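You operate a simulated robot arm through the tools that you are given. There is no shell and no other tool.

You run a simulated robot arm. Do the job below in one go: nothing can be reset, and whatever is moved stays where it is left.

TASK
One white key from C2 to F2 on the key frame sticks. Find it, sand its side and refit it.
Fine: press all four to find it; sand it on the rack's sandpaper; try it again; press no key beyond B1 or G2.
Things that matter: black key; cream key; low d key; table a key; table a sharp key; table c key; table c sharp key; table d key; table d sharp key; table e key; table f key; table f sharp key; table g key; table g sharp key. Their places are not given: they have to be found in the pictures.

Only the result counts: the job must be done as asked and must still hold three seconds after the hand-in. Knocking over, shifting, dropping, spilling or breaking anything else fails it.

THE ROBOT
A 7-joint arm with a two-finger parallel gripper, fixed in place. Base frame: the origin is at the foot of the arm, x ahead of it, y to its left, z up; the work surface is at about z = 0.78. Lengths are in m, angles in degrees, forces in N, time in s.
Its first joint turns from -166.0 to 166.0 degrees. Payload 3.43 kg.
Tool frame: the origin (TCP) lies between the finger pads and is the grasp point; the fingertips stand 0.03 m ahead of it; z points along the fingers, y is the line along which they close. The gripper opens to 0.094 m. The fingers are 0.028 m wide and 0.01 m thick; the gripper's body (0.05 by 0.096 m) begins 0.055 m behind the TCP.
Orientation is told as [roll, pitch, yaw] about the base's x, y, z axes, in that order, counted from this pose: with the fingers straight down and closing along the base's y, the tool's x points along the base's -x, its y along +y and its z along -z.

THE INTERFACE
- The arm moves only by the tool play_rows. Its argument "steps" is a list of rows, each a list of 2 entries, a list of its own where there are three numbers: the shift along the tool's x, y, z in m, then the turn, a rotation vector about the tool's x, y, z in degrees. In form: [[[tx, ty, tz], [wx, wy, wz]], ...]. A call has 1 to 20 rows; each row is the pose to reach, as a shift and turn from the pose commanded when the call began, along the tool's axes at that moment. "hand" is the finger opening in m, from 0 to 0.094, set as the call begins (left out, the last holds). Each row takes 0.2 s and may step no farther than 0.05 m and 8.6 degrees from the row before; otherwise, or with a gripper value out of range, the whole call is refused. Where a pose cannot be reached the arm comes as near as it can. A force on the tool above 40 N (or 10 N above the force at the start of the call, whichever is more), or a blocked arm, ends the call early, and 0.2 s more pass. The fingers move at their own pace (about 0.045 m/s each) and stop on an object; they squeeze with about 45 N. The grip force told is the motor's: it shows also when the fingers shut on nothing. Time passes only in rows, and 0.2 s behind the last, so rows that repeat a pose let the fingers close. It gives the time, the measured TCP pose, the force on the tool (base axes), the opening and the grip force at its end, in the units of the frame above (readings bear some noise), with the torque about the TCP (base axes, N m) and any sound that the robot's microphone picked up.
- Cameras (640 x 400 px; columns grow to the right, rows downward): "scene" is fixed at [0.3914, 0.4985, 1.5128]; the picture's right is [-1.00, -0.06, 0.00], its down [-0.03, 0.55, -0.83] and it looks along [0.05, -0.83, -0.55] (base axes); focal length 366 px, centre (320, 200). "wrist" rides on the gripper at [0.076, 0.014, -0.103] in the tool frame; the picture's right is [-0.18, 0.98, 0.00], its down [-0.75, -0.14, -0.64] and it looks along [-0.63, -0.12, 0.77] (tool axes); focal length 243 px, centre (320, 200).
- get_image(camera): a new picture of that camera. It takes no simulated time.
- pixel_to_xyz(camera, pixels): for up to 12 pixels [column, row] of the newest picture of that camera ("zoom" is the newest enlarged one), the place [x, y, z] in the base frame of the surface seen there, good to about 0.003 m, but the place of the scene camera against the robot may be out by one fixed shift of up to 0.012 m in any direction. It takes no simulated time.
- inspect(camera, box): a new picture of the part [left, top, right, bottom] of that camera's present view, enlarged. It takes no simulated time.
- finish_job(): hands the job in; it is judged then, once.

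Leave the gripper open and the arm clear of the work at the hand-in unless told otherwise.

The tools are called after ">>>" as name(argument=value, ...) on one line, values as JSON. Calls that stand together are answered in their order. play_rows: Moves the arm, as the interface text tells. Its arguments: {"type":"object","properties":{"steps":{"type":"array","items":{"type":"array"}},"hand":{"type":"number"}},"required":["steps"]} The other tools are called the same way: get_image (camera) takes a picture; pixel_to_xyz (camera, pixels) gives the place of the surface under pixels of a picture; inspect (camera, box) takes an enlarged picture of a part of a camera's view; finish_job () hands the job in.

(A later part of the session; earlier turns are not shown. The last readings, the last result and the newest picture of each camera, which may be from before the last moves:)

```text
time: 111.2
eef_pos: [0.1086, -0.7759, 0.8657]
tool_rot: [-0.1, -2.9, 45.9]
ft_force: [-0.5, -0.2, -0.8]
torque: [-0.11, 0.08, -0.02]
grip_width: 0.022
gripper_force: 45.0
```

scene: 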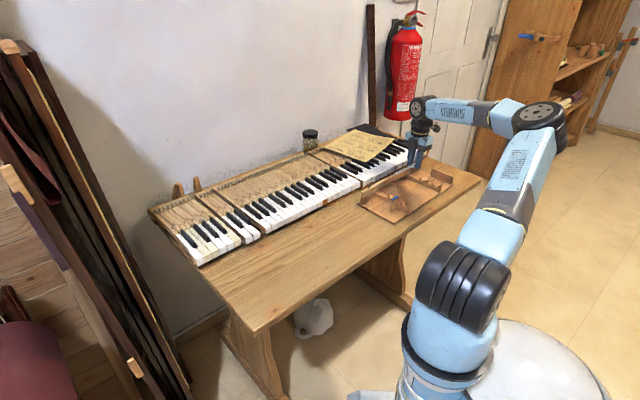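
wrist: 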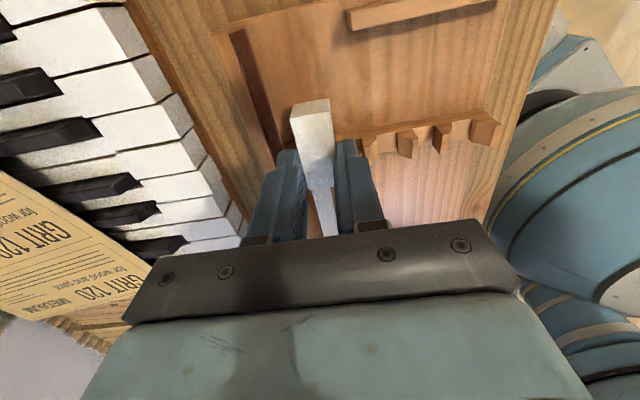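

The touch gives way even at 2–3 N, so small creep can't be avoided. I'll use longer strokes with a slight 0.25 mm advance at each reversal so the paper stays engaged: six 24 mm half-strokes.

>>> play_rows(steps=[[[0.006, -0.0003, -0.0003], [0, 0, 0]], [[0.012, -0.0003, -0.0006], [0, 0, 0]], [[0.004, -0.0005, -0.0002], [0, 0, 0]], [[-0.004, -0.0005, 0.0002], [0, 0, 0]], [[-0.012, -0.0005, 0.0006], [0, 0, 0]], [[-0.004, -0.0007, 0.0002], [0, 0, 0]], [[0.004, -0.0007, -0.0002], [0, 0, 0]], [[0.012, -0.0007, -0.0006], [0, 0, 0]], [[0.004, -0.0009, -0.0002], [0, 0, 0]], [[-0.004, -0.0009, 0.0002], [0, 0, 0]], [[-0.012, -0.0009, 0.0006], [0, 0, 0]], [[-0.004, -0.0011, 0.0002], [0, 0, 0]], [[0.004, -0.0011, -0.0002], [0, 0, 0]]])

>>> play_rows(steps=[[[0.008, 0, -0.0004], [0, 0, 0]], [[0, -0.0002, 0], [0, 0, 0]], [[-0.008, -0.0002, 0.0004], [0, 0, 0]]])

>>> inspect(camera="scene", box=[350, 130, 470, 230])

```text
time: 114.0
eef_pos: [0.1058, -0.7793, 0.8648]
tool_rot: [0.0, -2.9, 46.0]
ft_force: [0.3, 0.2, -1.2]
torque: [-0.11, 0.13, 0.0]
grip_width: 0.0217
gripper_force: 45.1
```

```text
time: 114.8
eef_pos: [0.1098, -0.7743, 0.8637]
tool_rot: [0.0, -2.9, 46.0]
ft_force: [-0.3, 0.4, -0.8]
torque: [-0.1, 0.11, 0.01]
grip_width: 0.0219
gripper_force: 45.1
```

```text
4.00 times, centred on (410, 180) of scene
```

zoom: 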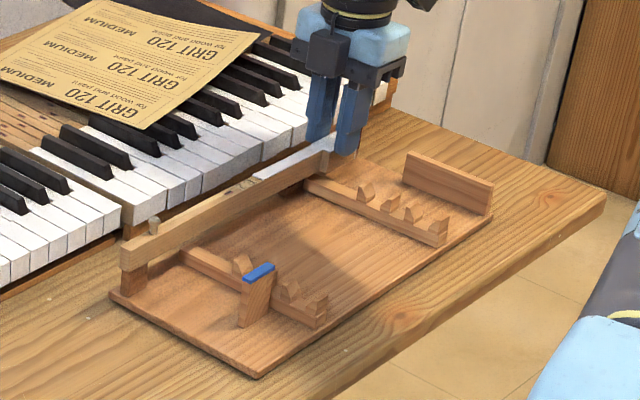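

Contact keeps easing off, but the side has had many strokes by now. I'll retreat from the sandpaper, rise, and look at the rub mark before deciding on more.

>>> play_rows(steps=[[[0, 0.006, 0], [0, 0, 0]], [[0, 0.014, -0.002], [0, 0, 0]], [[0, 0.02, -0.015], [0, 1, 0]], [[-0.001, 0.02, -0.04], [0, 2, 0]], [[-0.003, 0.02, -0.075], [0, 3, 0]], [[-0.005, 0.02, -0.11], [0, 3, 0]], [[-0.008, 0.02, -0.15], [0, 3, 0]], [[-0.009, 0.02, -0.18], [0, 3, 0]], [[-0.009, 0.02, -0.18], [0, 3, 0]]])

>>> play_rows(steps=[[[0, 0, 0], [0, 0, 4]], [[0, 0, 0], [0, 0, 10]], [[0, 0, 0], [0, 0, 17]], [[0, 0, 0], [0, 0, 25]], [[0, 0, 0], [0, 0, 33]], [[0, 0, 0], [0, 0, 41]], [[0, 0, 0], [0, 0, 49]], [[0, 0, 0], [0, 0, 57]], [[0, 0, 0], [0, 0, 65]], [[0, 0, 0], [0, 0, 73]], [[0, 0, 0], [0, 0, 81]], [[0, 0, 0], [0, 0, 88]], [[0, 0, 0], [0, 0, 91]]])

>>> play_rows(steps=[[[0, 0, 0], [0, 0, 4]], [[0, 0, 0], [0, 0, 10]], [[0, 0, 0], [0, 0, 17]], [[0, 0, 0], [0, 0, 25]], [[0, 0, 0], [0, 0, 33]], [[0, 0, 0], [0, 0, 41]], [[0, 0, 0], [0, 0, 49]], [[0, 0, 0], [0, 0, 57]], [[0, 0, 0], [0, 0, 65]], [[0, 0, 0], [0, 0, 73]], [[0, 0, 0], [0, 0, 81]], [[0, 0, 0], [0, 0, 88]], [[0, 0, 0], [0, 0, 90]], [[0, 0, 0], [0, 0, 90]]])

>>> get_image(camera="scene")

```text
time: 116.8
eef_pos: [0.0973, -0.7575, 1.0432]
tool_rot: [0.0, -0.1, 46.0]
ft_force: [0.4, -0.5, -1.0]
torque: [-0.09, 0.11, -0.01]
grip_width: 0.0216
gripper_force: 44.4
```

```text
time: 119.6
eef_pos: [0.0972, -0.7604, 1.0443]
tool_rot: [0.0, 0.1, -45.2]
ft_force: [-0.7, 0.2, -1.1]
torque: [0.11, 0.09, -0.01]
grip_width: 0.0217
gripper_force: 45.5
```

```text
time: 122.6
eef_pos: [0.0956, -0.7605, 1.0449]
tool_rot: [0.0, -0.1, -135.0]
ft_force: [-0.1, -0.4, -0.8]
torque: [0.13, -0.14, -0.01]
grip_width: 0.0217
gripper_force: 44.4
```

```text
taken
```

scene: 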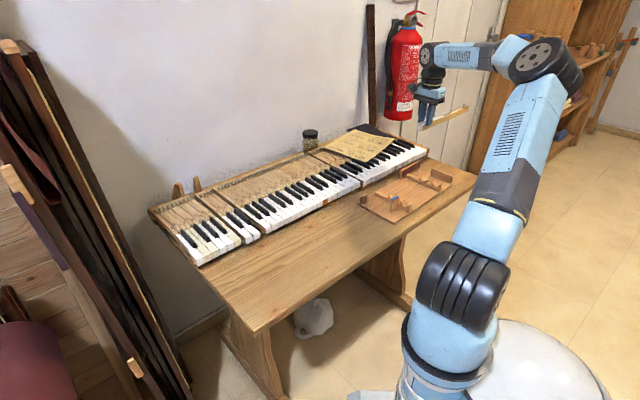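

The treble side faces the scene camera again at about (428, 122). I'll zoom in on it and on the rack.

>>> inspect(camera="scene", box=[415, 105, 445, 130])

>>> inspect(camera="scene", box=[410, 80, 475, 135])

>>> inspect(camera="scene", box=[350, 130, 470, 230])

```text
16.00 times, centred on (430, 118) of scene
```

zoom: 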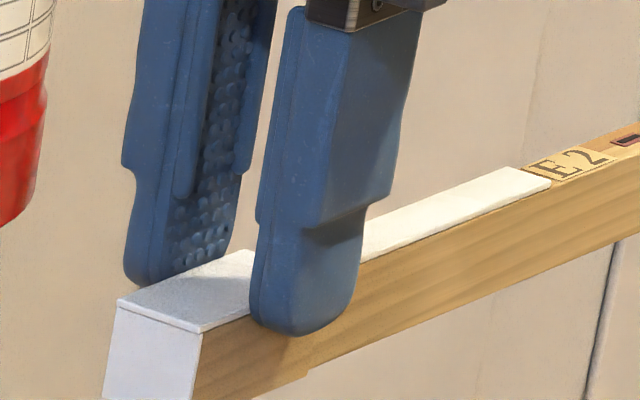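

```text
7.27 times, centred on (442, 108) of scene
```

zoom: 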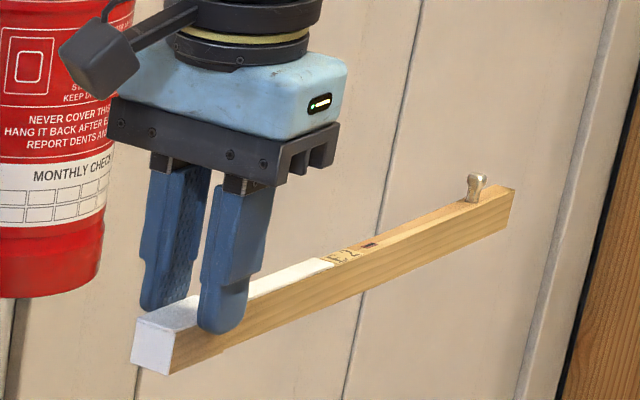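

```text
4.00 times, centred on (410, 180) of scene
```

zoom: 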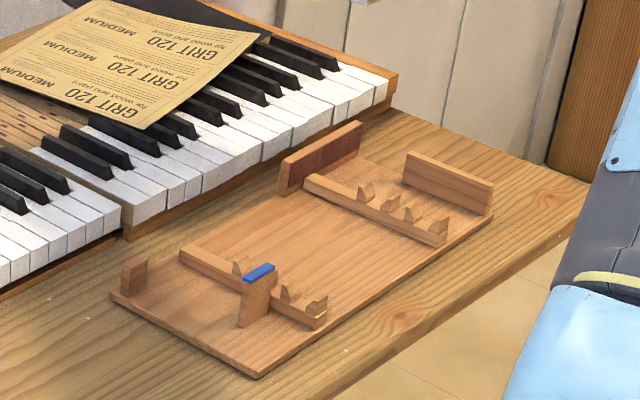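

>>> inspect(camera="scene", box=[415, 112, 440, 134])

>>> inspect(camera="scene", box=[418, 120, 436, 134])

```text
16.00 times, centred on (428, 123) of scene
```

zoom: 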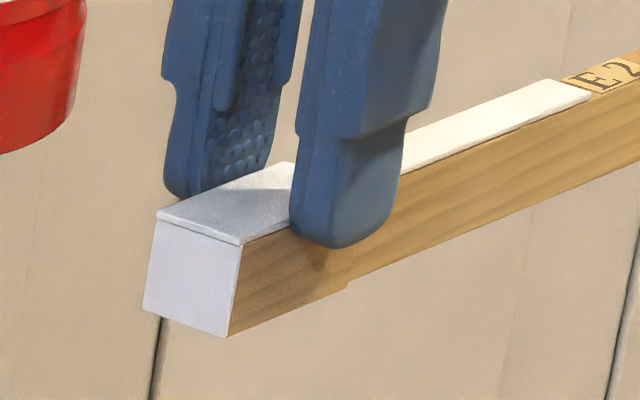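

```text
16.00 times, centred on (427, 127) of scene
```

zoom: 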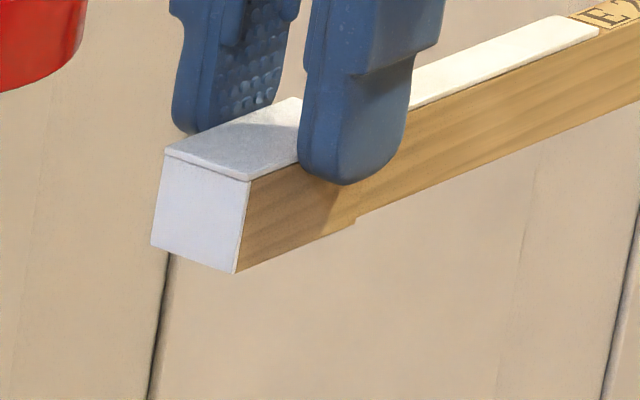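

The dark rub streak is gone: the treble side is clean wood now, so the sanding took. The rack stays on its spot within about 6 mm. Before refitting I'll check that the key hasn't shifted in the grip by comparing with the earlier wrist view.

>>> inspect(camera="wrist", box=[270, 80, 370, 240])

>>> pixel_to_xyz(camera="scene", pixels=[[463, 108], [450, 113], [440, 118]])

```text
2.50 times, centred on (320, 160) of wrist
```

zoom: 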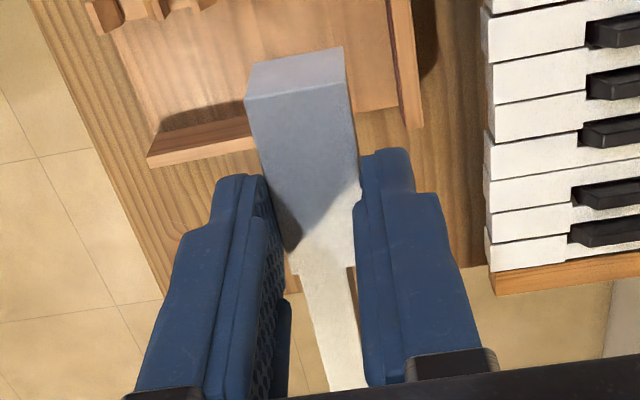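

```text
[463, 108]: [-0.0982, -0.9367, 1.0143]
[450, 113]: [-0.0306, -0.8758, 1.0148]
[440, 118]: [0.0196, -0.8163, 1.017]
```

The key's front corner moved only about 1–2 px, so it sits nearly as before. I'll measure its top edge along the length to see the tilt.

>>> inspect(camera="scene", box=[415, 90, 475, 135])

>>> pixel_to_xyz(camera="zoom", pixels=[[540, 200], [470, 232], [400, 264], [330, 297], [270, 322], [540, 215], [470, 250], [400, 283], [330, 315], [120, 400], [110, 385], [500, 190]])

```text
8.89 times, centred on (445, 112) of scene
```

zoom: 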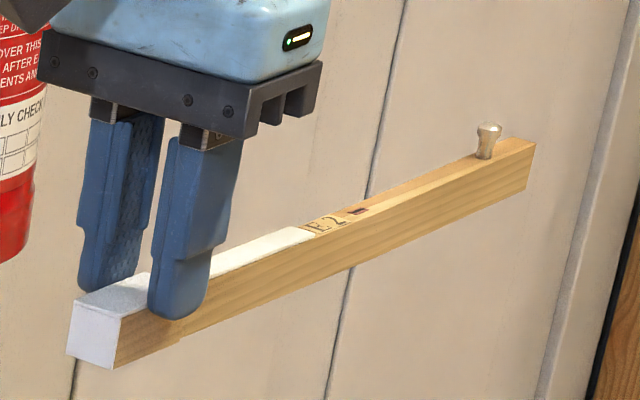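

```text
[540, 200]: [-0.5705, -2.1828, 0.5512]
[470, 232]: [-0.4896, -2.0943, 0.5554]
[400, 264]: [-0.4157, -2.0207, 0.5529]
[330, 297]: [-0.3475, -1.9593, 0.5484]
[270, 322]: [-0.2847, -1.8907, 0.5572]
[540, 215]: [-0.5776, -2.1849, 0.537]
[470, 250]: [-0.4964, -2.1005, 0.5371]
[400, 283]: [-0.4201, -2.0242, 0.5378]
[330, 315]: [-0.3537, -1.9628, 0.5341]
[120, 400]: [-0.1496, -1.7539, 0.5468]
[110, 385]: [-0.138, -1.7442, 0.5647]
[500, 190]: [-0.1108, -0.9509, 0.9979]
```

>>> pixel_to_xyz(camera="zoom", pixels=[[528, 152], [470, 178], [400, 206], [340, 232], [280, 258], [525, 185], [470, 208], [400, 238], [340, 262], [280, 288], [220, 314], [140, 330]])

```text
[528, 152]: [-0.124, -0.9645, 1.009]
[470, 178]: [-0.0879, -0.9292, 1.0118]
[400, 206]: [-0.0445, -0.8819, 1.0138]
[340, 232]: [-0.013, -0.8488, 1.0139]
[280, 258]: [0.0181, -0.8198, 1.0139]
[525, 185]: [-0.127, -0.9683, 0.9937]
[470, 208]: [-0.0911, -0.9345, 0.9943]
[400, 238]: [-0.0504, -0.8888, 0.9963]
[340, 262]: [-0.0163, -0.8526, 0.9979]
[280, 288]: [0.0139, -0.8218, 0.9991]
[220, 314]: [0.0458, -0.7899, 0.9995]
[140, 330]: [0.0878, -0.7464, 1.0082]
```

The tail droops slightly (about 0.8°), which I'll compensate. Now I'll swing back +90° (yaw −135° → −45°) along the same cleared path.

>>> play_rows(steps=[[[0, 0, 0], [0, 0, -4]], [[0, 0, 0], [0, 0, -10]], [[0, 0, 0], [0, 0, -17]], [[0, 0, 0], [0, 0, -25]], [[0, 0, 0], [0, 0, -33]], [[0, 0, 0], [0, 0, -41]], [[0, 0, 0], [0, 0, -49]], [[0, 0, 0], [0, 0, -57]], [[0, 0, 0], [0, 0, -65]], [[0, 0, 0], [0, 0, -73]], [[0, 0, 0], [0, 0, -81]], [[0, 0, 0], [0, 0, -87]], [[0, 0, 0], [0, 0, -89.9]], [[0, 0, 0], [0, 0, -89.9]]])

```text
time: 125.6
eef_pos: [0.0952, -0.7607, 1.0437]
tool_rot: [-0.2, -0.1, -45.1]
ft_force: [-0.3, -0.9, -0.2]
torque: [0.1, 0.12, 0.01]
grip_width: 0.0219
gripper_force: 44.8
```

Now I'll travel back along the keyboard to above E2's slot, (0.645, −0.385), at z ≈ 1.04.

>>> play_rows(steps=[[[-0.002, 0.012, 0], [0, 0, 0]], [[-0.0074, 0.04, 0], [0, 0, 0]], [[-0.0149, 0.08, 0], [0, 0, 0]], [[-0.0227, 0.122, 0], [0, 0, 0]], [[-0.0307, 0.165, 0], [0, 0, 0]], [[-0.0387, 0.208, 0], [0, 0, 0]], [[-0.0467, 0.251, 0], [0, 0, 0]], [[-0.0547, 0.294, 0], [0, 0, 0]], [[-0.0627, 0.337, 0], [0, 0, 0]], [[-0.0707, 0.38, 0], [0, 0, 0]], [[-0.0787, 0.423, 0], [0, 0, 0]], [[-0.0867, 0.466, 0], [0, 0, 0]], [[-0.0947, 0.509, 0], [0, 0, 0]], [[-0.1023, 0.55, 0], [0, 0, 0]], [[-0.1094, 0.588, 0], [0, 0, 0]], [[-0.1153, 0.62, 0], [0, 0, 0]], [[-0.1196, 0.643, 0], [0, 0, 0]], [[-0.1218, 0.6548, 0], [0, 0, 0]], [[-0.1218, 0.6548, 0], [0, 0, 0]]])

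>>> play_rows(steps=[[[0, 0, 0.02], [0, 0, 0]], [[0, 0, 0.05], [0, 0, 0]], [[0, 0, 0.08], [0, 0, 0]], [[0, 0, 0.105], [0, 0, 0]], [[0, 0, 0.114], [0, 0, 0]], [[0, 0, 0.114], [0, 0, 0]]])

>>> get_image(camera="wrist")

>>> inspect(camera="scene", box=[190, 150, 290, 240])

```text
time: 129.6
eef_pos: [0.6481, -0.3829, 1.0441]
tool_rot: [0.0, 0.0, -45.1]
ft_force: [0.3, -0.6, -1.2]
torque: [0.09, 0.13, 0.02]
grip_width: 0.0216
gripper_force: 45.0
```

```text
time: 131.0
eef_pos: [0.6475, -0.3835, 0.9298]
tool_rot: [-0.1, 0.0, -45.2]
ft_force: [0.3, -0.3, -1.5]
torque: [0.1, 0.05, 0.02]
grip_width: 0.0219
gripper_force: 44.8
```

```text
taken
```

wrist: 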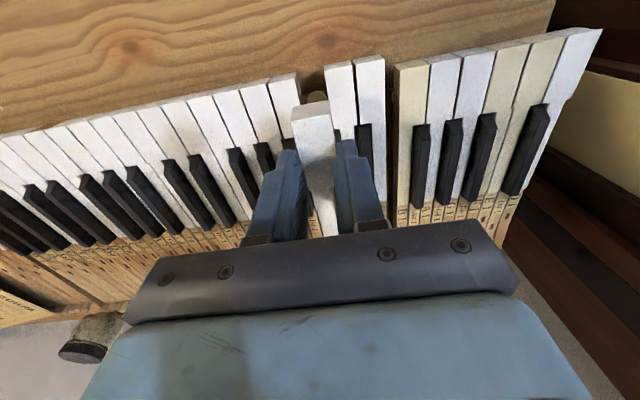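

```text
4.44 times, centred on (240, 195) of scene
```

zoom: 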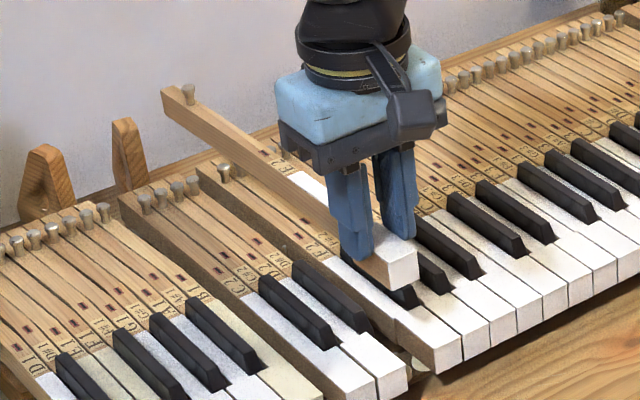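

Compared with the extraction view everything is shifted about 3 px: I'm ~3 mm too far to the bass and 1 mm too far back. I'll correct that, add 0.8° tail-up, and compare again.

>>> play_rows(steps=[[[0.0005, -0.0015, 0], [0, -0.4, 0]], [[0.0009, -0.003, 0], [0, -0.8, 0]], [[0.0009, -0.003, 0], [0, -0.8, 0]]])

>>> inspect(camera="wrist", box=[250, 70, 400, 190])

>>> play_rows(steps=[[[0, 0, 0], [0, 0, 0]]])

>>> inspect(camera="scene", box=[190, 150, 290, 240])

```text
time: 131.8
eef_pos: [0.6439, -0.387, 0.9305]
tool_rot: [-0.1, -0.9, -45.2]
ft_force: [0.2, -0.8, -0.6]
torque: [0.1, 0.15, -0.03]
grip_width: 0.0219
gripper_force: 44.9
```

```text
3.33 times, centred on (325, 130) of wrist
```

zoom: 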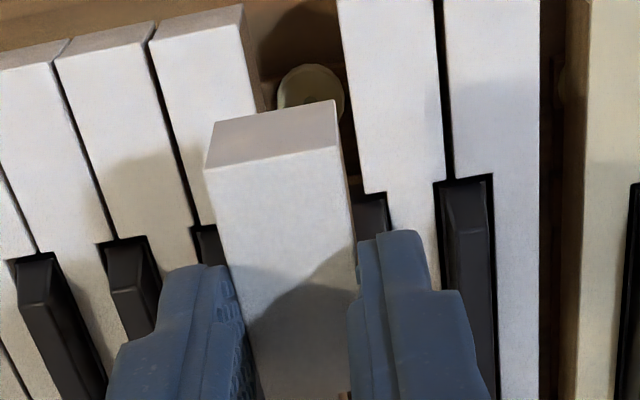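

```text
time: 132.2
eef_pos: [0.6428, -0.3862, 0.9314]
tool_rot: [-0.1, -0.8, -45.2]
ft_force: [-0.1, 0.5, -0.8]
torque: [0.12, 0.12, 0.03]
grip_width: 0.0216
gripper_force: 44.7
```

```text
4.44 times, centred on (240, 195) of scene
```

zoom: 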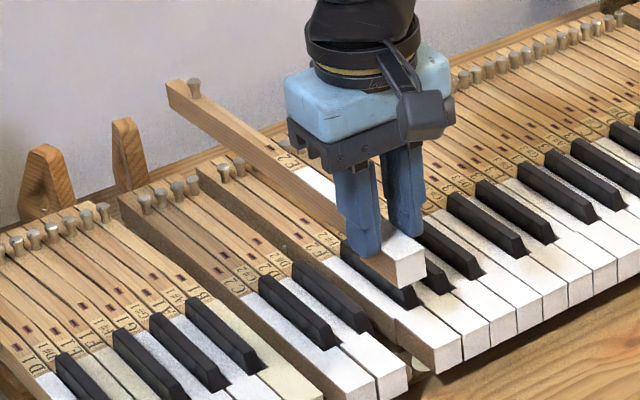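

The pictures and readings say I'm now ~2.5 mm too far to the treble. I'll shift back 2.5 mm and re-read before lowering.

>>> play_rows(steps=[[[0, 0.0012, 0], [0, 0, 0]], [[0, 0.0025, 0], [0, 0, 0]], [[0, 0.0025, 0], [0, 0, 0]]])

>>> play_rows(steps=[[[0, 0, 0], [0, 0, 0]]])

>>> inspect(camera="wrist", box=[250, 70, 400, 190])

```text
time: 133.0
eef_pos: [0.645, -0.3857, 0.9301]
tool_rot: [-0.1, -0.8, -45.1]
ft_force: [-0.2, -0.4, -1.1]
torque: [0.07, 0.11, 0.0]
grip_width: 0.0216
gripper_force: 44.9
```

```text
time: 133.4
eef_pos: [0.6448, -0.3839, 0.93]
tool_rot: [0.0, -0.7, -45.0]
ft_force: [-0.5, 0.0, 0.0]
torque: [0.1, 0.12, 0.02]
grip_width: 0.0218
gripper_force: 45.0
```

```text
3.33 times, centred on (325, 130) of wrist
```

zoom: 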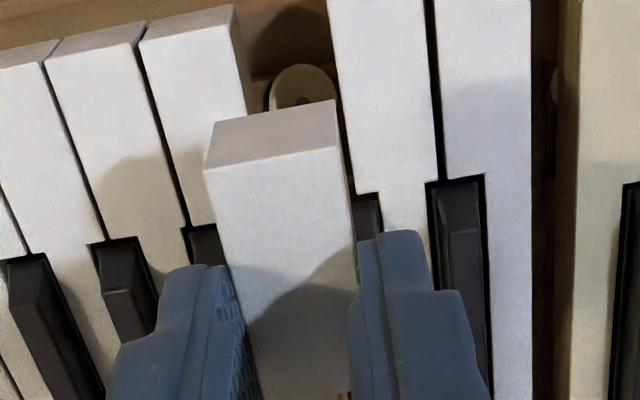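

Laterally it now matches the extraction view. The key's front edge sits a few pixels lower than before, so I'll measure the key in the hand for slip.

>>> pixel_to_xyz(camera="zoom", pixels=[[215, 176], [270, 167], [328, 158], [245, 215], [300, 205], [280, 260], [300, 340], [275, 135], [222, 125], [328, 108], [330, 135], [225, 150]])

>>> inspect(camera="scene", box=[220, 165, 290, 220])

```text
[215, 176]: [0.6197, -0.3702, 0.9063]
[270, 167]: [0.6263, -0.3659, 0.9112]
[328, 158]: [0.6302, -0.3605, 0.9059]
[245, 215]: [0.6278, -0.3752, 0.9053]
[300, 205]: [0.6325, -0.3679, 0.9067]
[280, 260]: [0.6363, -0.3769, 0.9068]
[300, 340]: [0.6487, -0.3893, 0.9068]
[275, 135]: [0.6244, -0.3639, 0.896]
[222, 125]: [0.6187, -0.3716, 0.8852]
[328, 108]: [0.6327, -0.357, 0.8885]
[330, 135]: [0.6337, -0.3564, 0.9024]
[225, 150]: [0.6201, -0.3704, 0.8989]
```

```text
7.27 times, centred on (255, 192) of scene
```

zoom: 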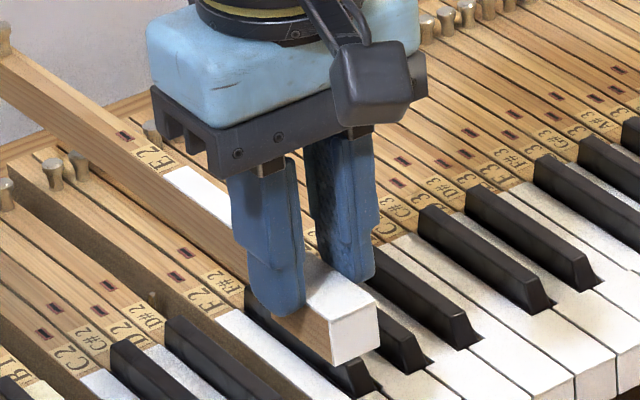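

The key is level now but has slid about 2.5 mm backward in the fingers (front 28.5 mm ahead of the TCP, where it was 31 mm). I'll measure the neighbours' front line to set the right offset.

>>> inspect(camera="wrist", box=[250, 45, 400, 145])

>>> pixel_to_xyz(camera="zoom", pixels=[[225, 130], [170, 145], [340, 100], [405, 85], [440, 75], [520, 60], [245, 225], [330, 205], [340, 300], [225, 260], [330, 130], [235, 170]])

```text
4.00 times, centred on (325, 95) of wrist
```

zoom: 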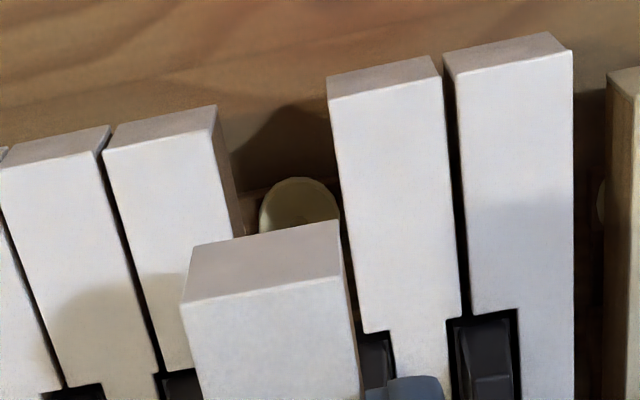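

```text
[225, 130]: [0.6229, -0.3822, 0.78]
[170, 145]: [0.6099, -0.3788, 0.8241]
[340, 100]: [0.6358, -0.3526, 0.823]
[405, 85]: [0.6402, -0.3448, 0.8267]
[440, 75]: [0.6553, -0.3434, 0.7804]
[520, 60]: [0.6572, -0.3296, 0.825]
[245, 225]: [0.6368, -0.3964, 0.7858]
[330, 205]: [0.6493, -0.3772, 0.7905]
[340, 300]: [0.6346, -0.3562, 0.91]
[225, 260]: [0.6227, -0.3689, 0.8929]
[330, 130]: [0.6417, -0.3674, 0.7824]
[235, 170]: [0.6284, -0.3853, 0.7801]
```

The front line is p ≈ 0.6975 and the held key's front is at ≈ 0.6997, so I need about 2.2 mm toward the player. The felt disc with the front pin shows under the slot at zoom (298, 205); I'll measure its centre.

>>> pixel_to_xyz(camera="zoom", pixels=[[298, 190], [298, 205], [270, 205], [325, 205], [298, 180], [285, 215], [310, 215], [265, 220], [335, 215]])

>>> inspect(camera="wrist", box=[300, 75, 350, 115])

```text
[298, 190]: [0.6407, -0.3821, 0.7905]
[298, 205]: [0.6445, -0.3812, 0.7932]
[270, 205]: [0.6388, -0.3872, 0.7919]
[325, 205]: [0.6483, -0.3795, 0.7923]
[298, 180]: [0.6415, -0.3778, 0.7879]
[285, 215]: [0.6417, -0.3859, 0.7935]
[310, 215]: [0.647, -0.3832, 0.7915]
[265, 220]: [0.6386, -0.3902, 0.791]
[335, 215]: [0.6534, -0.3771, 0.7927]
```

```text
10.00 times, centred on (325, 95) of wrist
```

zoom: 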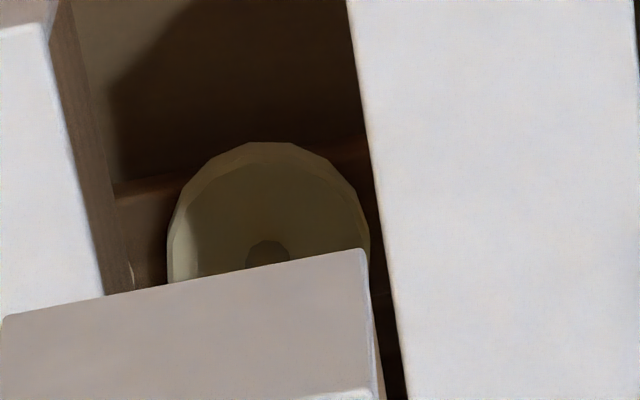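

The front pin sits at x+y ≈ 0.261, right under the TCP line, so the lateral position is right. I'll shift 2.2 mm toward the player and lower to z ≈ 0.885, just above the neighbours, then check the alignment of head and tail.

>>> play_rows(steps=[[[0.001, 0.0003, 0.008], [0, 0, 0]], [[0.0022, 0.0003, 0.02], [0, 0, 0]], [[0.0026, 0.0003, 0.032], [0, 0, 0]], [[0.0028, 0.0003, 0.041], [0, 0, 0]], [[0.0028, 0.0003, 0.045], [0, 0, 0]], [[0.0028, 0.0003, 0.045], [0, 0, 0]]])

>>> play_rows(steps=[[[0, 0, 0], [0, 0, 0]]])

>>> inspect(camera="wrist", box=[230, 60, 400, 180])

>>> inspect(camera="scene", box=[180, 165, 260, 220])

>>> inspect(camera="scene", box=[225, 195, 285, 245])

```text
time: 134.8
eef_pos: [0.6456, -0.3818, 0.8859]
tool_rot: [-0.1, -0.7, -45.2]
ft_force: [0.2, -0.1, -0.8]
torque: [0.15, 0.08, 0.03]
grip_width: 0.0217
gripper_force: 45.6
```

```text
time: 135.2
eef_pos: [0.6444, -0.3827, 0.8861]
tool_rot: [-0.2, -0.8, -45.0]
ft_force: [0.0, -0.3, -0.6]
torque: [0.13, 0.12, 0.02]
grip_width: 0.0216
gripper_force: 45.0
```

```text
3.33 times, centred on (315, 120) of wrist
```

zoom: 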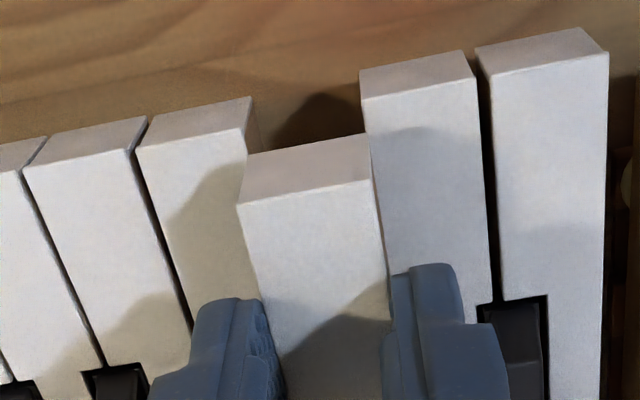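

```text
7.27 times, centred on (220, 192) of scene
```

zoom: 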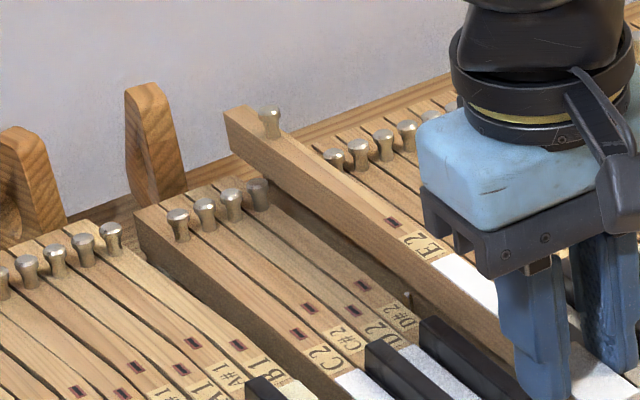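

```text
8.00 times, centred on (255, 220) of scene
```

zoom: 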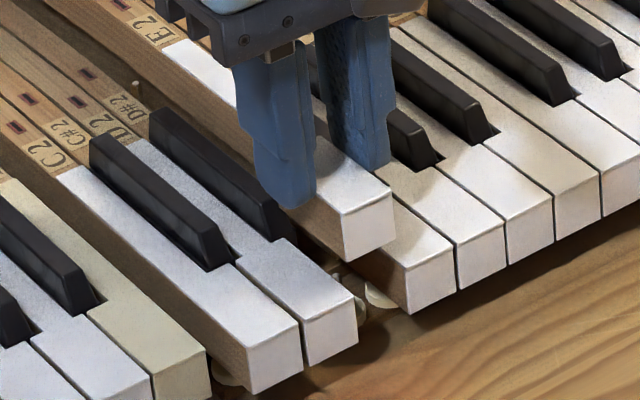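

Both guide pins are visible: the balance pin at zoom (407, 298) of the second picture and the front pin at (362, 312) of the third. I'll measure them and the mortise mark on E2 to check the alignment directly.

>>> inspect(camera="scene", box=[215, 180, 265, 220])

>>> pixel_to_xyz(camera="scene", pixels=[[232, 205], [232, 206], [230, 195], [229, 194.5], [231, 195.5], [225, 210], [229, 210]])

```text
10.00 times, centred on (240, 200) of scene
```

zoom: 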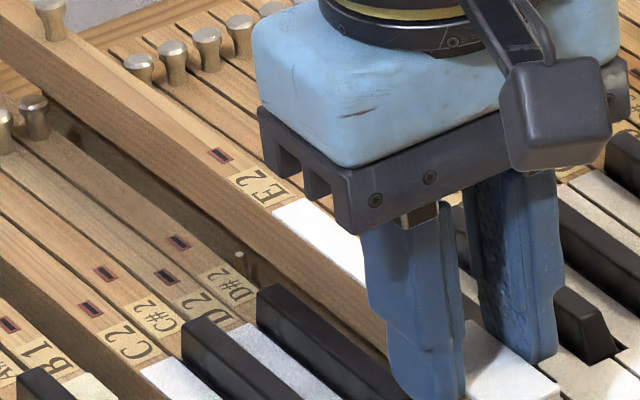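

```text
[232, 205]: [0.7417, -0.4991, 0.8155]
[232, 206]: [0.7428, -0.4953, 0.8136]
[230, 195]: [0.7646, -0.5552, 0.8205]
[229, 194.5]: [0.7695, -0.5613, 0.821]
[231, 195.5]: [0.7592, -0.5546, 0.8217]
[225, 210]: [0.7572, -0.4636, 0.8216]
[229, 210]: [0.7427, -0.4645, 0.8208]
```

>>> pixel_to_xyz(camera="zoom", pixels=[[239, 255], [239, 259], [219, 156], [214, 152], [225, 160], [180, 242], [167, 277], [105, 273], [90, 309], [56, 15], [270, 190]])

```text
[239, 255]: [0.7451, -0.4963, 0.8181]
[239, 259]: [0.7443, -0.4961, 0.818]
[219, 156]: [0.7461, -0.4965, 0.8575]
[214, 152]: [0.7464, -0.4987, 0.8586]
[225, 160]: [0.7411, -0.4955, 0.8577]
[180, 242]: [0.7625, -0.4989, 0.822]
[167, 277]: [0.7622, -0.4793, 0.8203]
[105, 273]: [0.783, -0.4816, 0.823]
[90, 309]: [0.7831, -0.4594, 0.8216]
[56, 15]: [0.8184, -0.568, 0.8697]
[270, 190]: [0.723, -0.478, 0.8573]
```

The mortise mark on E2 at (0.7455, −0.497) lies within about 1 mm of the balance pin at (0.7447, −0.4962). Now I'll check the tail's sideways position against the neighbouring capstans.

>>> inspect(camera="scene", box=[200, 165, 240, 200])

>>> pixel_to_xyz(camera="zoom", pixels=[[315, 85], [300, 90], [330, 90], [290, 315], [250, 325], [405, 205], [435, 190], [220, 90], [250, 150], [330, 180]])

```text
11.43 times, centred on (220, 182) of scene
```

zoom: 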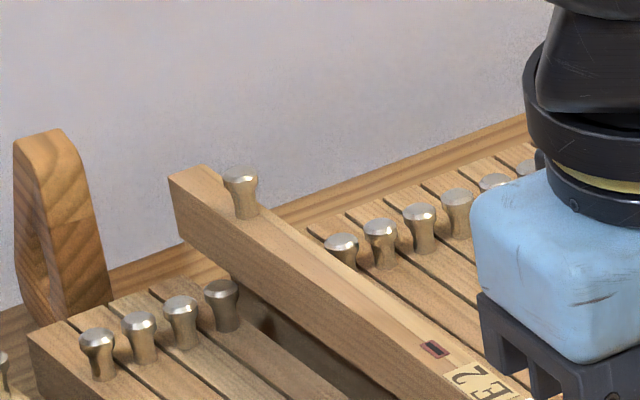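

```text
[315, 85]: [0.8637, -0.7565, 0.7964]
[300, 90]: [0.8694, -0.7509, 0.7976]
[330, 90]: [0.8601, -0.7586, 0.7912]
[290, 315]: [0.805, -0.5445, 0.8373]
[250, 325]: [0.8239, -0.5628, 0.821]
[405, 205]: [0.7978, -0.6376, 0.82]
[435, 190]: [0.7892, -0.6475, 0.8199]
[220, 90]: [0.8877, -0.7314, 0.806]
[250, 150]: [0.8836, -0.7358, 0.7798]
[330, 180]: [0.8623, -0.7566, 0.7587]
```

>>> pixel_to_xyz(camera="zoom", pixels=[[97, 338], [138, 320], [180, 304], [221, 288], [240, 176], [341, 241], [380, 226], [418, 211], [456, 196]])

```text
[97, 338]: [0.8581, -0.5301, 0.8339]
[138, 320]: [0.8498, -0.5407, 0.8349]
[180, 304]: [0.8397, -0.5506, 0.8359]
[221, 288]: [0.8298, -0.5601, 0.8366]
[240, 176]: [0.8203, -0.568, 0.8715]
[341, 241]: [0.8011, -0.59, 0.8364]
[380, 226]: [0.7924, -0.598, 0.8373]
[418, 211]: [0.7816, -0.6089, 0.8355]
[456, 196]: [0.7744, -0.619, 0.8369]
```

Spacing shows the tail about 1.5 mm, the mark about 0.8 mm and the head about 1 mm too far to the bass, so it's a plain sideways offset. I'll shift 1.1 mm to the treble and lower to z ≈ 0.870, where the key starts to enter its slot.

>>> play_rows(steps=[[[0, -0.0011, 0], [0, 0, 0]], [[0.0001, -0.0011, 0.005], [0, 0, 0]], [[0.0002, -0.0011, 0.01], [0, 0, 0]], [[0.0002, -0.0011, 0.0135], [0, 0, 0]], [[0.0002, -0.0011, 0.0135], [0, 0, 0]]])

>>> play_rows(steps=[[[0, 0, 0], [0, 0, 0]]])

>>> inspect(camera="wrist", box=[230, 60, 400, 180])

>>> inspect(camera="scene", box=[200, 165, 240, 200])

>>> pixel_to_xyz(camera="zoom", pixels=[[221, 288], [240, 240], [240, 200], [242, 220]])

```text
time: 136.4
eef_pos: [0.6433, -0.3833, 0.8708]
tool_rot: [-0.1, -0.8, -45.1]
ft_force: [0.1, 0.3, -1.2]
torque: [0.13, 0.1, 0.02]
grip_width: 0.0217
gripper_force: 45.6
```

```text
time: 136.8
eef_pos: [0.6437, -0.3833, 0.8708]
tool_rot: [-0.2, -0.8, -45.0]
ft_force: [-0.4, -0.3, -0.7]
torque: [0.13, 0.11, 0.03]
grip_width: 0.0216
gripper_force: 45.4
```

```text
3.33 times, centred on (315, 120) of wrist
```

zoom: 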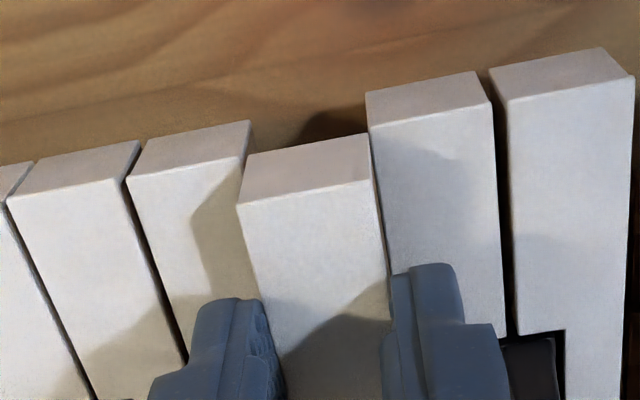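

```text
11.43 times, centred on (220, 182) of scene
```

zoom: 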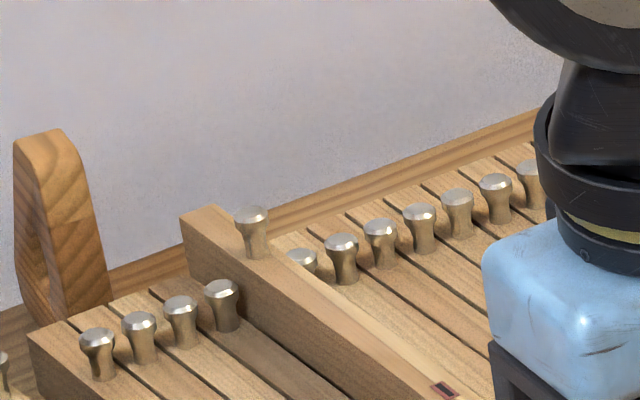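

```text
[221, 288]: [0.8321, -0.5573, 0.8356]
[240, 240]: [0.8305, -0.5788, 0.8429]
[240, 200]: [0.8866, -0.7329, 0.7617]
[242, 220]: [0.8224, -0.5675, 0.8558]
```

The tail capstan is on course for its place between D#2 and F2. I'll continue down slowly to z ≈ 0.859 and read the force.

>>> play_rows(steps=[[[0, 0, 0.003], [0, 0, 0]], [[0.0001, 0, 0.006], [0, 0, 0]], [[0.0001, 0, 0.006], [0, 0, 0]]])

>>> play_rows(steps=[[[0, 0, 0.003], [0, 0, 0]], [[0.0001, 0, 0.006], [0, 0, 0]], [[0.0001, 0, 0.006], [0, 0, 0]]])

>>> inspect(camera="wrist", box=[230, 60, 400, 180])

>>> inspect(camera="scene", box=[200, 165, 240, 200])

>>> inspect(camera="scene", box=[215, 190, 275, 240])

```text
time: 137.6
eef_pos: [0.6447, -0.3824, 0.8664]
tool_rot: [-0.1, -0.8, -45.0]
ft_force: [0.3, -0.3, 0.0]
torque: [0.12, 0.11, -0.01]
grip_width: 0.0215
gripper_force: 45.1
```

```text
time: 138.4
eef_pos: [0.6443, -0.3837, 0.8591]
tool_rot: [0.0, -0.8, -45.0]
ft_force: [-3.1, 3.3, -0.5]
torque: [0.18, 0.25, -0.06]
grip_width: 0.0219
gripper_force: 44.9
```

```text
3.33 times, centred on (315, 120) of wrist
```

zoom: 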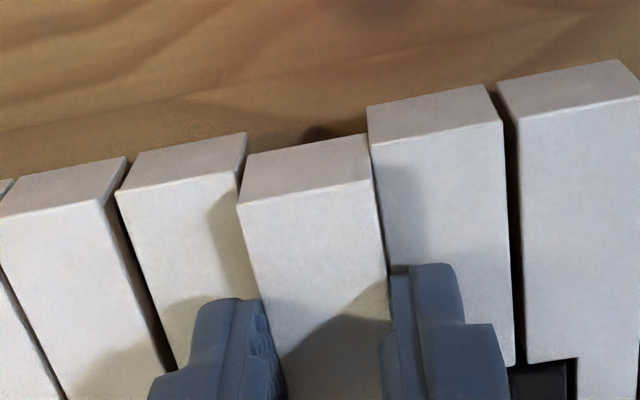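

```text
11.43 times, centred on (220, 182) of scene
```

zoom: 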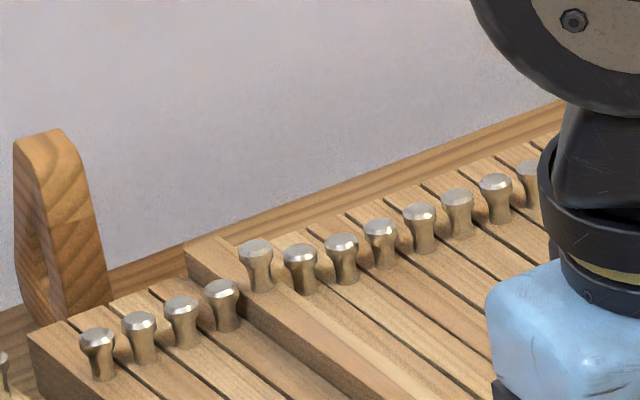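

```text
8.00 times, centred on (245, 215) of scene
```

zoom: 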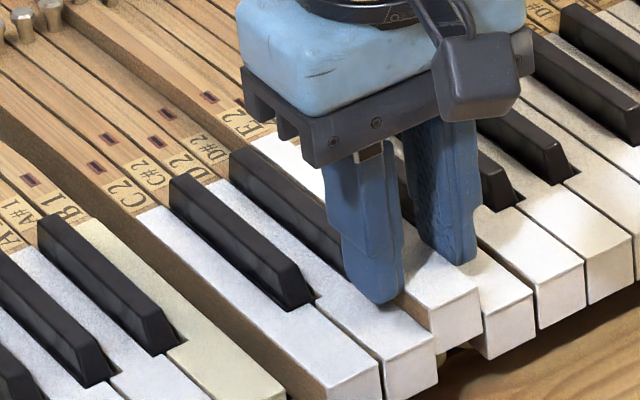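

The key is entering its slot. There's about 4.5 N toward the player, so I'm ~0.5 mm too far back. I'll ease 0.5 mm toward the player and keep lowering.

>>> play_rows(steps=[[[0.0005, 0, 0], [0, 0, 0]], [[0.0006, 0, 0.002], [0, 0, 0]], [[0.0006, 0, 0.004], [0, 0, 0]], [[0.0006, 0, 0.004], [0, 0, 0]]])

>>> play_rows(steps=[[[0, 0, 0.002], [0, 0, 0]], [[0.0001, 0, 0.004], [0, 0, 0]], [[0.0001, 0, 0.004], [0, 0, 0]]])

>>> inspect(camera="wrist", box=[230, 60, 400, 180])

>>> inspect(camera="scene", box=[200, 165, 240, 200])

```text
time: 139.4
eef_pos: [0.6438, -0.3835, 0.8562]
tool_rot: [0.0, -0.7, -45.1]
ft_force: [-0.3, 0.7, -0.8]
torque: [0.12, 0.11, 0.0]
grip_width: 0.0218
gripper_force: 45.1
```

```text
time: 140.2
eef_pos: [0.6438, -0.3847, 0.8514]
tool_rot: [-0.1, -0.8, -45.1]
ft_force: [-1.6, 0.9, 0.2]
torque: [0.16, 0.16, -0.05]
grip_width: 0.0219
gripper_force: 44.7
```

```text
3.33 times, centred on (315, 120) of wrist
```

zoom: 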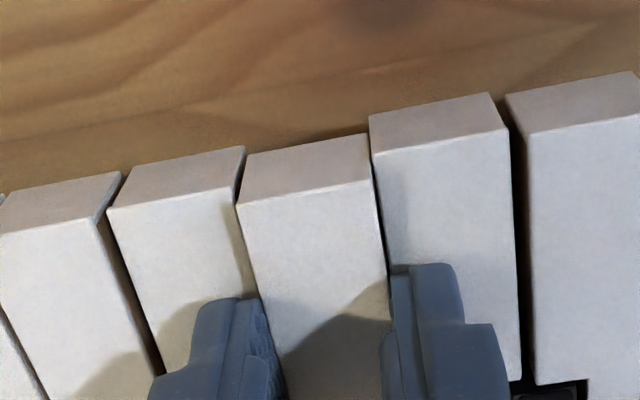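

```text
11.43 times, centred on (220, 182) of scene
```

zoom: 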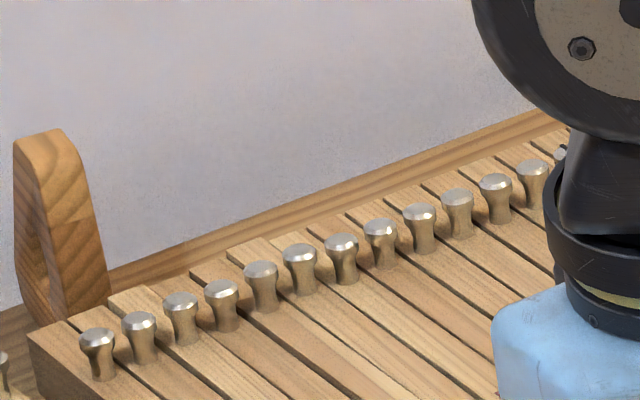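

The tail capstan now lines up with its neighbours. I'll press the head down the last few millimetres, 2 mm at a time.

>>> play_rows(steps=[[[0, 0, 0.001], [0, 0, 0]], [[0, 0, 0.0025], [0, 0, 0]], [[0, 0, 0.0025], [0, 0, 0]]])

>>> play_rows(steps=[[[0, 0, 0.001], [0, 0, 0]], [[0, 0, 0.002], [0, 0, 0]], [[0, 0, 0.002], [0, 0, 0]]])

>>> inspect(camera="wrist", box=[230, 60, 400, 180])

>>> inspect(camera="scene", box=[190, 170, 290, 250])

```text
time: 141.0
eef_pos: [0.6433, -0.3836, 0.8498]
tool_rot: [-0.1, -0.8, -45.1]
ft_force: [0.6, 2.1, 5.2]
torque: [-0.93, -0.9, 0.13]
grip_width: 0.0216
gripper_force: 45.4
```

```text
time: 141.8
eef_pos: [0.6445, -0.3834, 0.847]
tool_rot: [-0.1, -0.8, -45.1]
ft_force: [-3.8, 4.6, 7.3]
torque: [-0.61, -0.53, -0.18]
grip_width: 0.0217
gripper_force: 44.4
```

```text
3.33 times, centred on (315, 120) of wrist
```

zoom: 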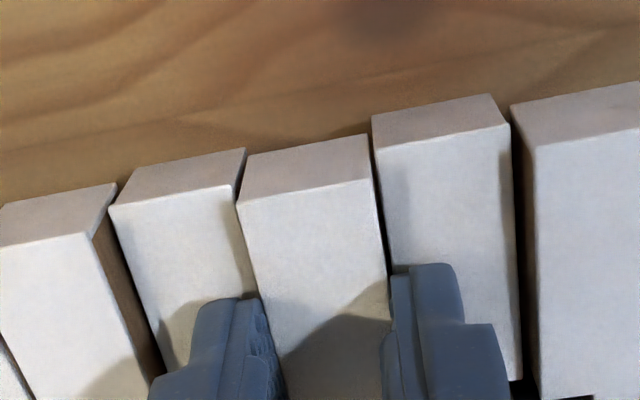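

```text
5.00 times, centred on (240, 210) of scene
```

zoom: 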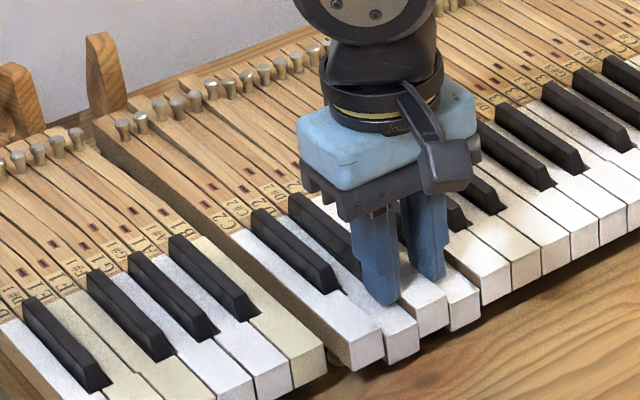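

The key is at its rest height (key top ≈ 0.8235), with the tail seated. I'll open the fingers to 34 mm to let it settle, then look.

>>> play_rows(hand=0.034, steps=[[[0, 0, 0], [0, 0, 0]], [[0, 0, 0], [0, 0, 0]], [[0, 0, 0], [0, 0, 0]]])

>>> inspect(camera="wrist", box=[230, 60, 400, 180])

>>> inspect(camera="scene", box=[200, 165, 240, 200])

```text
time: 142.6
eef_pos: [0.6456, -0.3832, 0.8463]
tool_rot: [-0.1, -0.8, -45.2]
ft_force: [0.4, -0.9, 0.1]
torque: [-0.01, 0.01, 0.0]
grip_width: 0.034
gripper_force: 0.1
```

```text
3.33 times, centred on (315, 120) of wrist
```

zoom: 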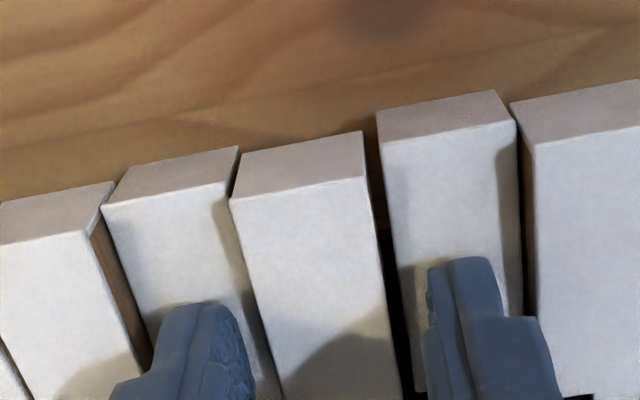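

```text
11.43 times, centred on (220, 182) of scene
```

zoom: 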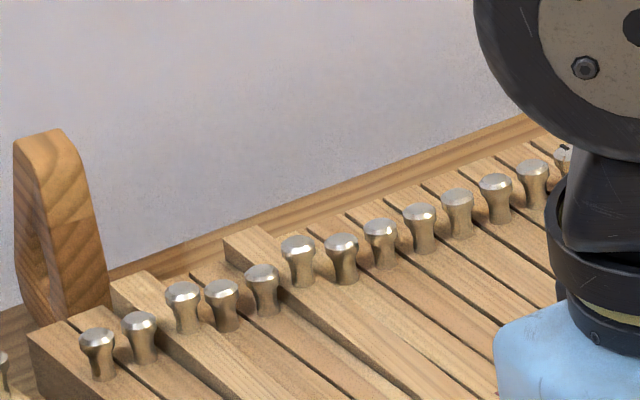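

E2's capstan is exactly in line. I'll lift straight up off the keys and check E2 is left seated and level.

>>> play_rows(steps=[[[0, 0, -0.003], [0, 0, 0]], [[-0.0001, 0, -0.008], [0, 0, 0]], [[-0.0003, 0, -0.018], [0, 0.3, 0]], [[-0.0005, 0, -0.035], [0, 0.8, 0]], [[-0.0007, 0, -0.055], [0, 0.8, 0]], [[-0.0007, 0, -0.055], [0, 0.8, 0]]])

>>> inspect(camera="wrist", box=[220, 60, 400, 190])

>>> inspect(camera="scene", box=[220, 200, 280, 250])

>>> inspect(camera="scene", box=[190, 165, 250, 215])

```text
time: 144.0
eef_pos: [0.643, -0.3838, 0.902]
tool_rot: [0.0, 0.0, -45.1]
ft_force: [-0.5, -1.5, -0.1]
torque: [0.0, 0.02, -0.03]
grip_width: 0.0341
gripper_force: 0.1
```

```text
3.08 times, centred on (310, 125) of wrist
```

zoom: 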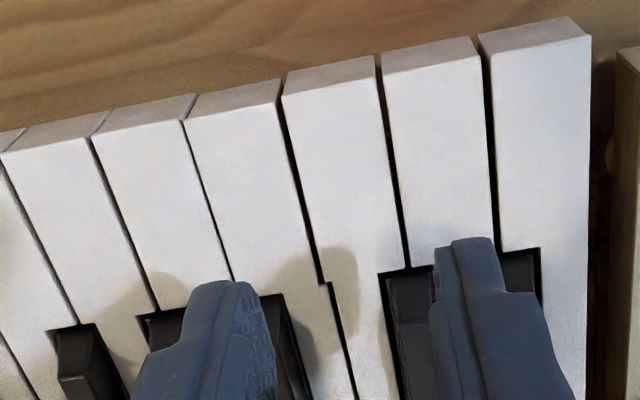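

```text
8.00 times, centred on (250, 225) of scene
```

zoom: 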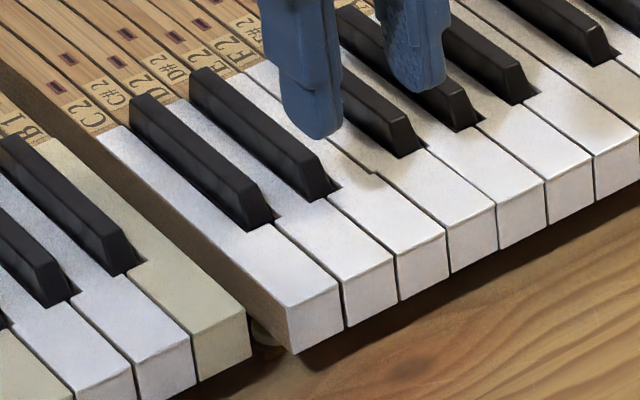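

```text
8.00 times, centred on (220, 190) of scene
```

zoom: 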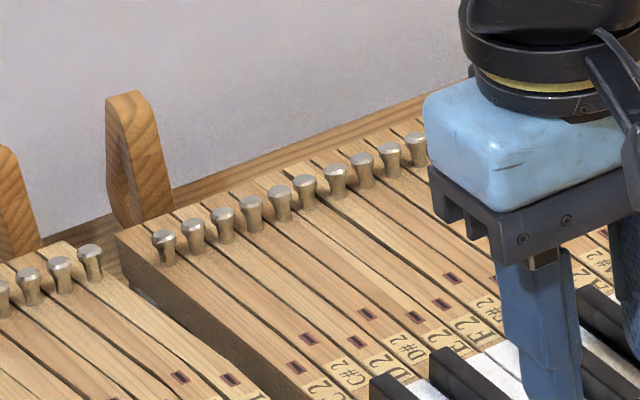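

E2 is seated level, with an even gap on both sides now. Time to try it again: I'll close the fingers, move 13 mm toward the front over E2, and press it as before.

>>> play_rows(hand=0.0, steps=[[[0.006, 0.0007, 0], [0, 0, 0]], [[0.013, 0.0014, 0], [0, 0, 0]], [[0.013, 0.0014, 0.005], [0, 0, 0]], [[0.013, 0.0014, 0.015], [0, 0, 0]], [[0.013, 0.0014, 0.02], [0, 0, 0]]])

>>> inspect(camera="wrist", box=[200, 90, 360, 190])

```text
time: 145.2
eef_pos: [0.6352, -0.3727, 0.881]
tool_rot: [-0.1, -0.1, -45.1]
ft_force: [0.0, 0.7, 0.3]
torque: [0.01, 0.01, -0.01]
grip_width: 0.0
gripper_force: 32.9
```

```text
4.00 times, centred on (280, 140) of wrist
```

zoom: 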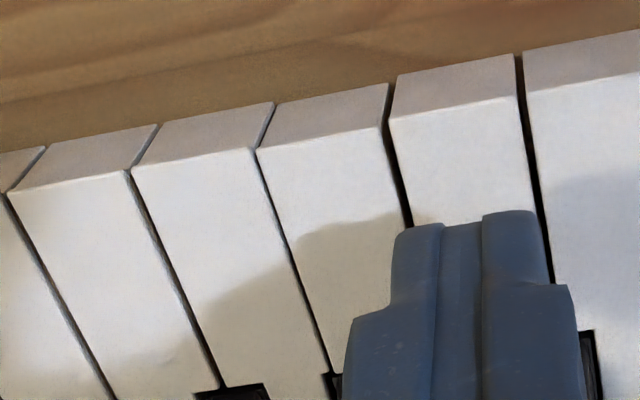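

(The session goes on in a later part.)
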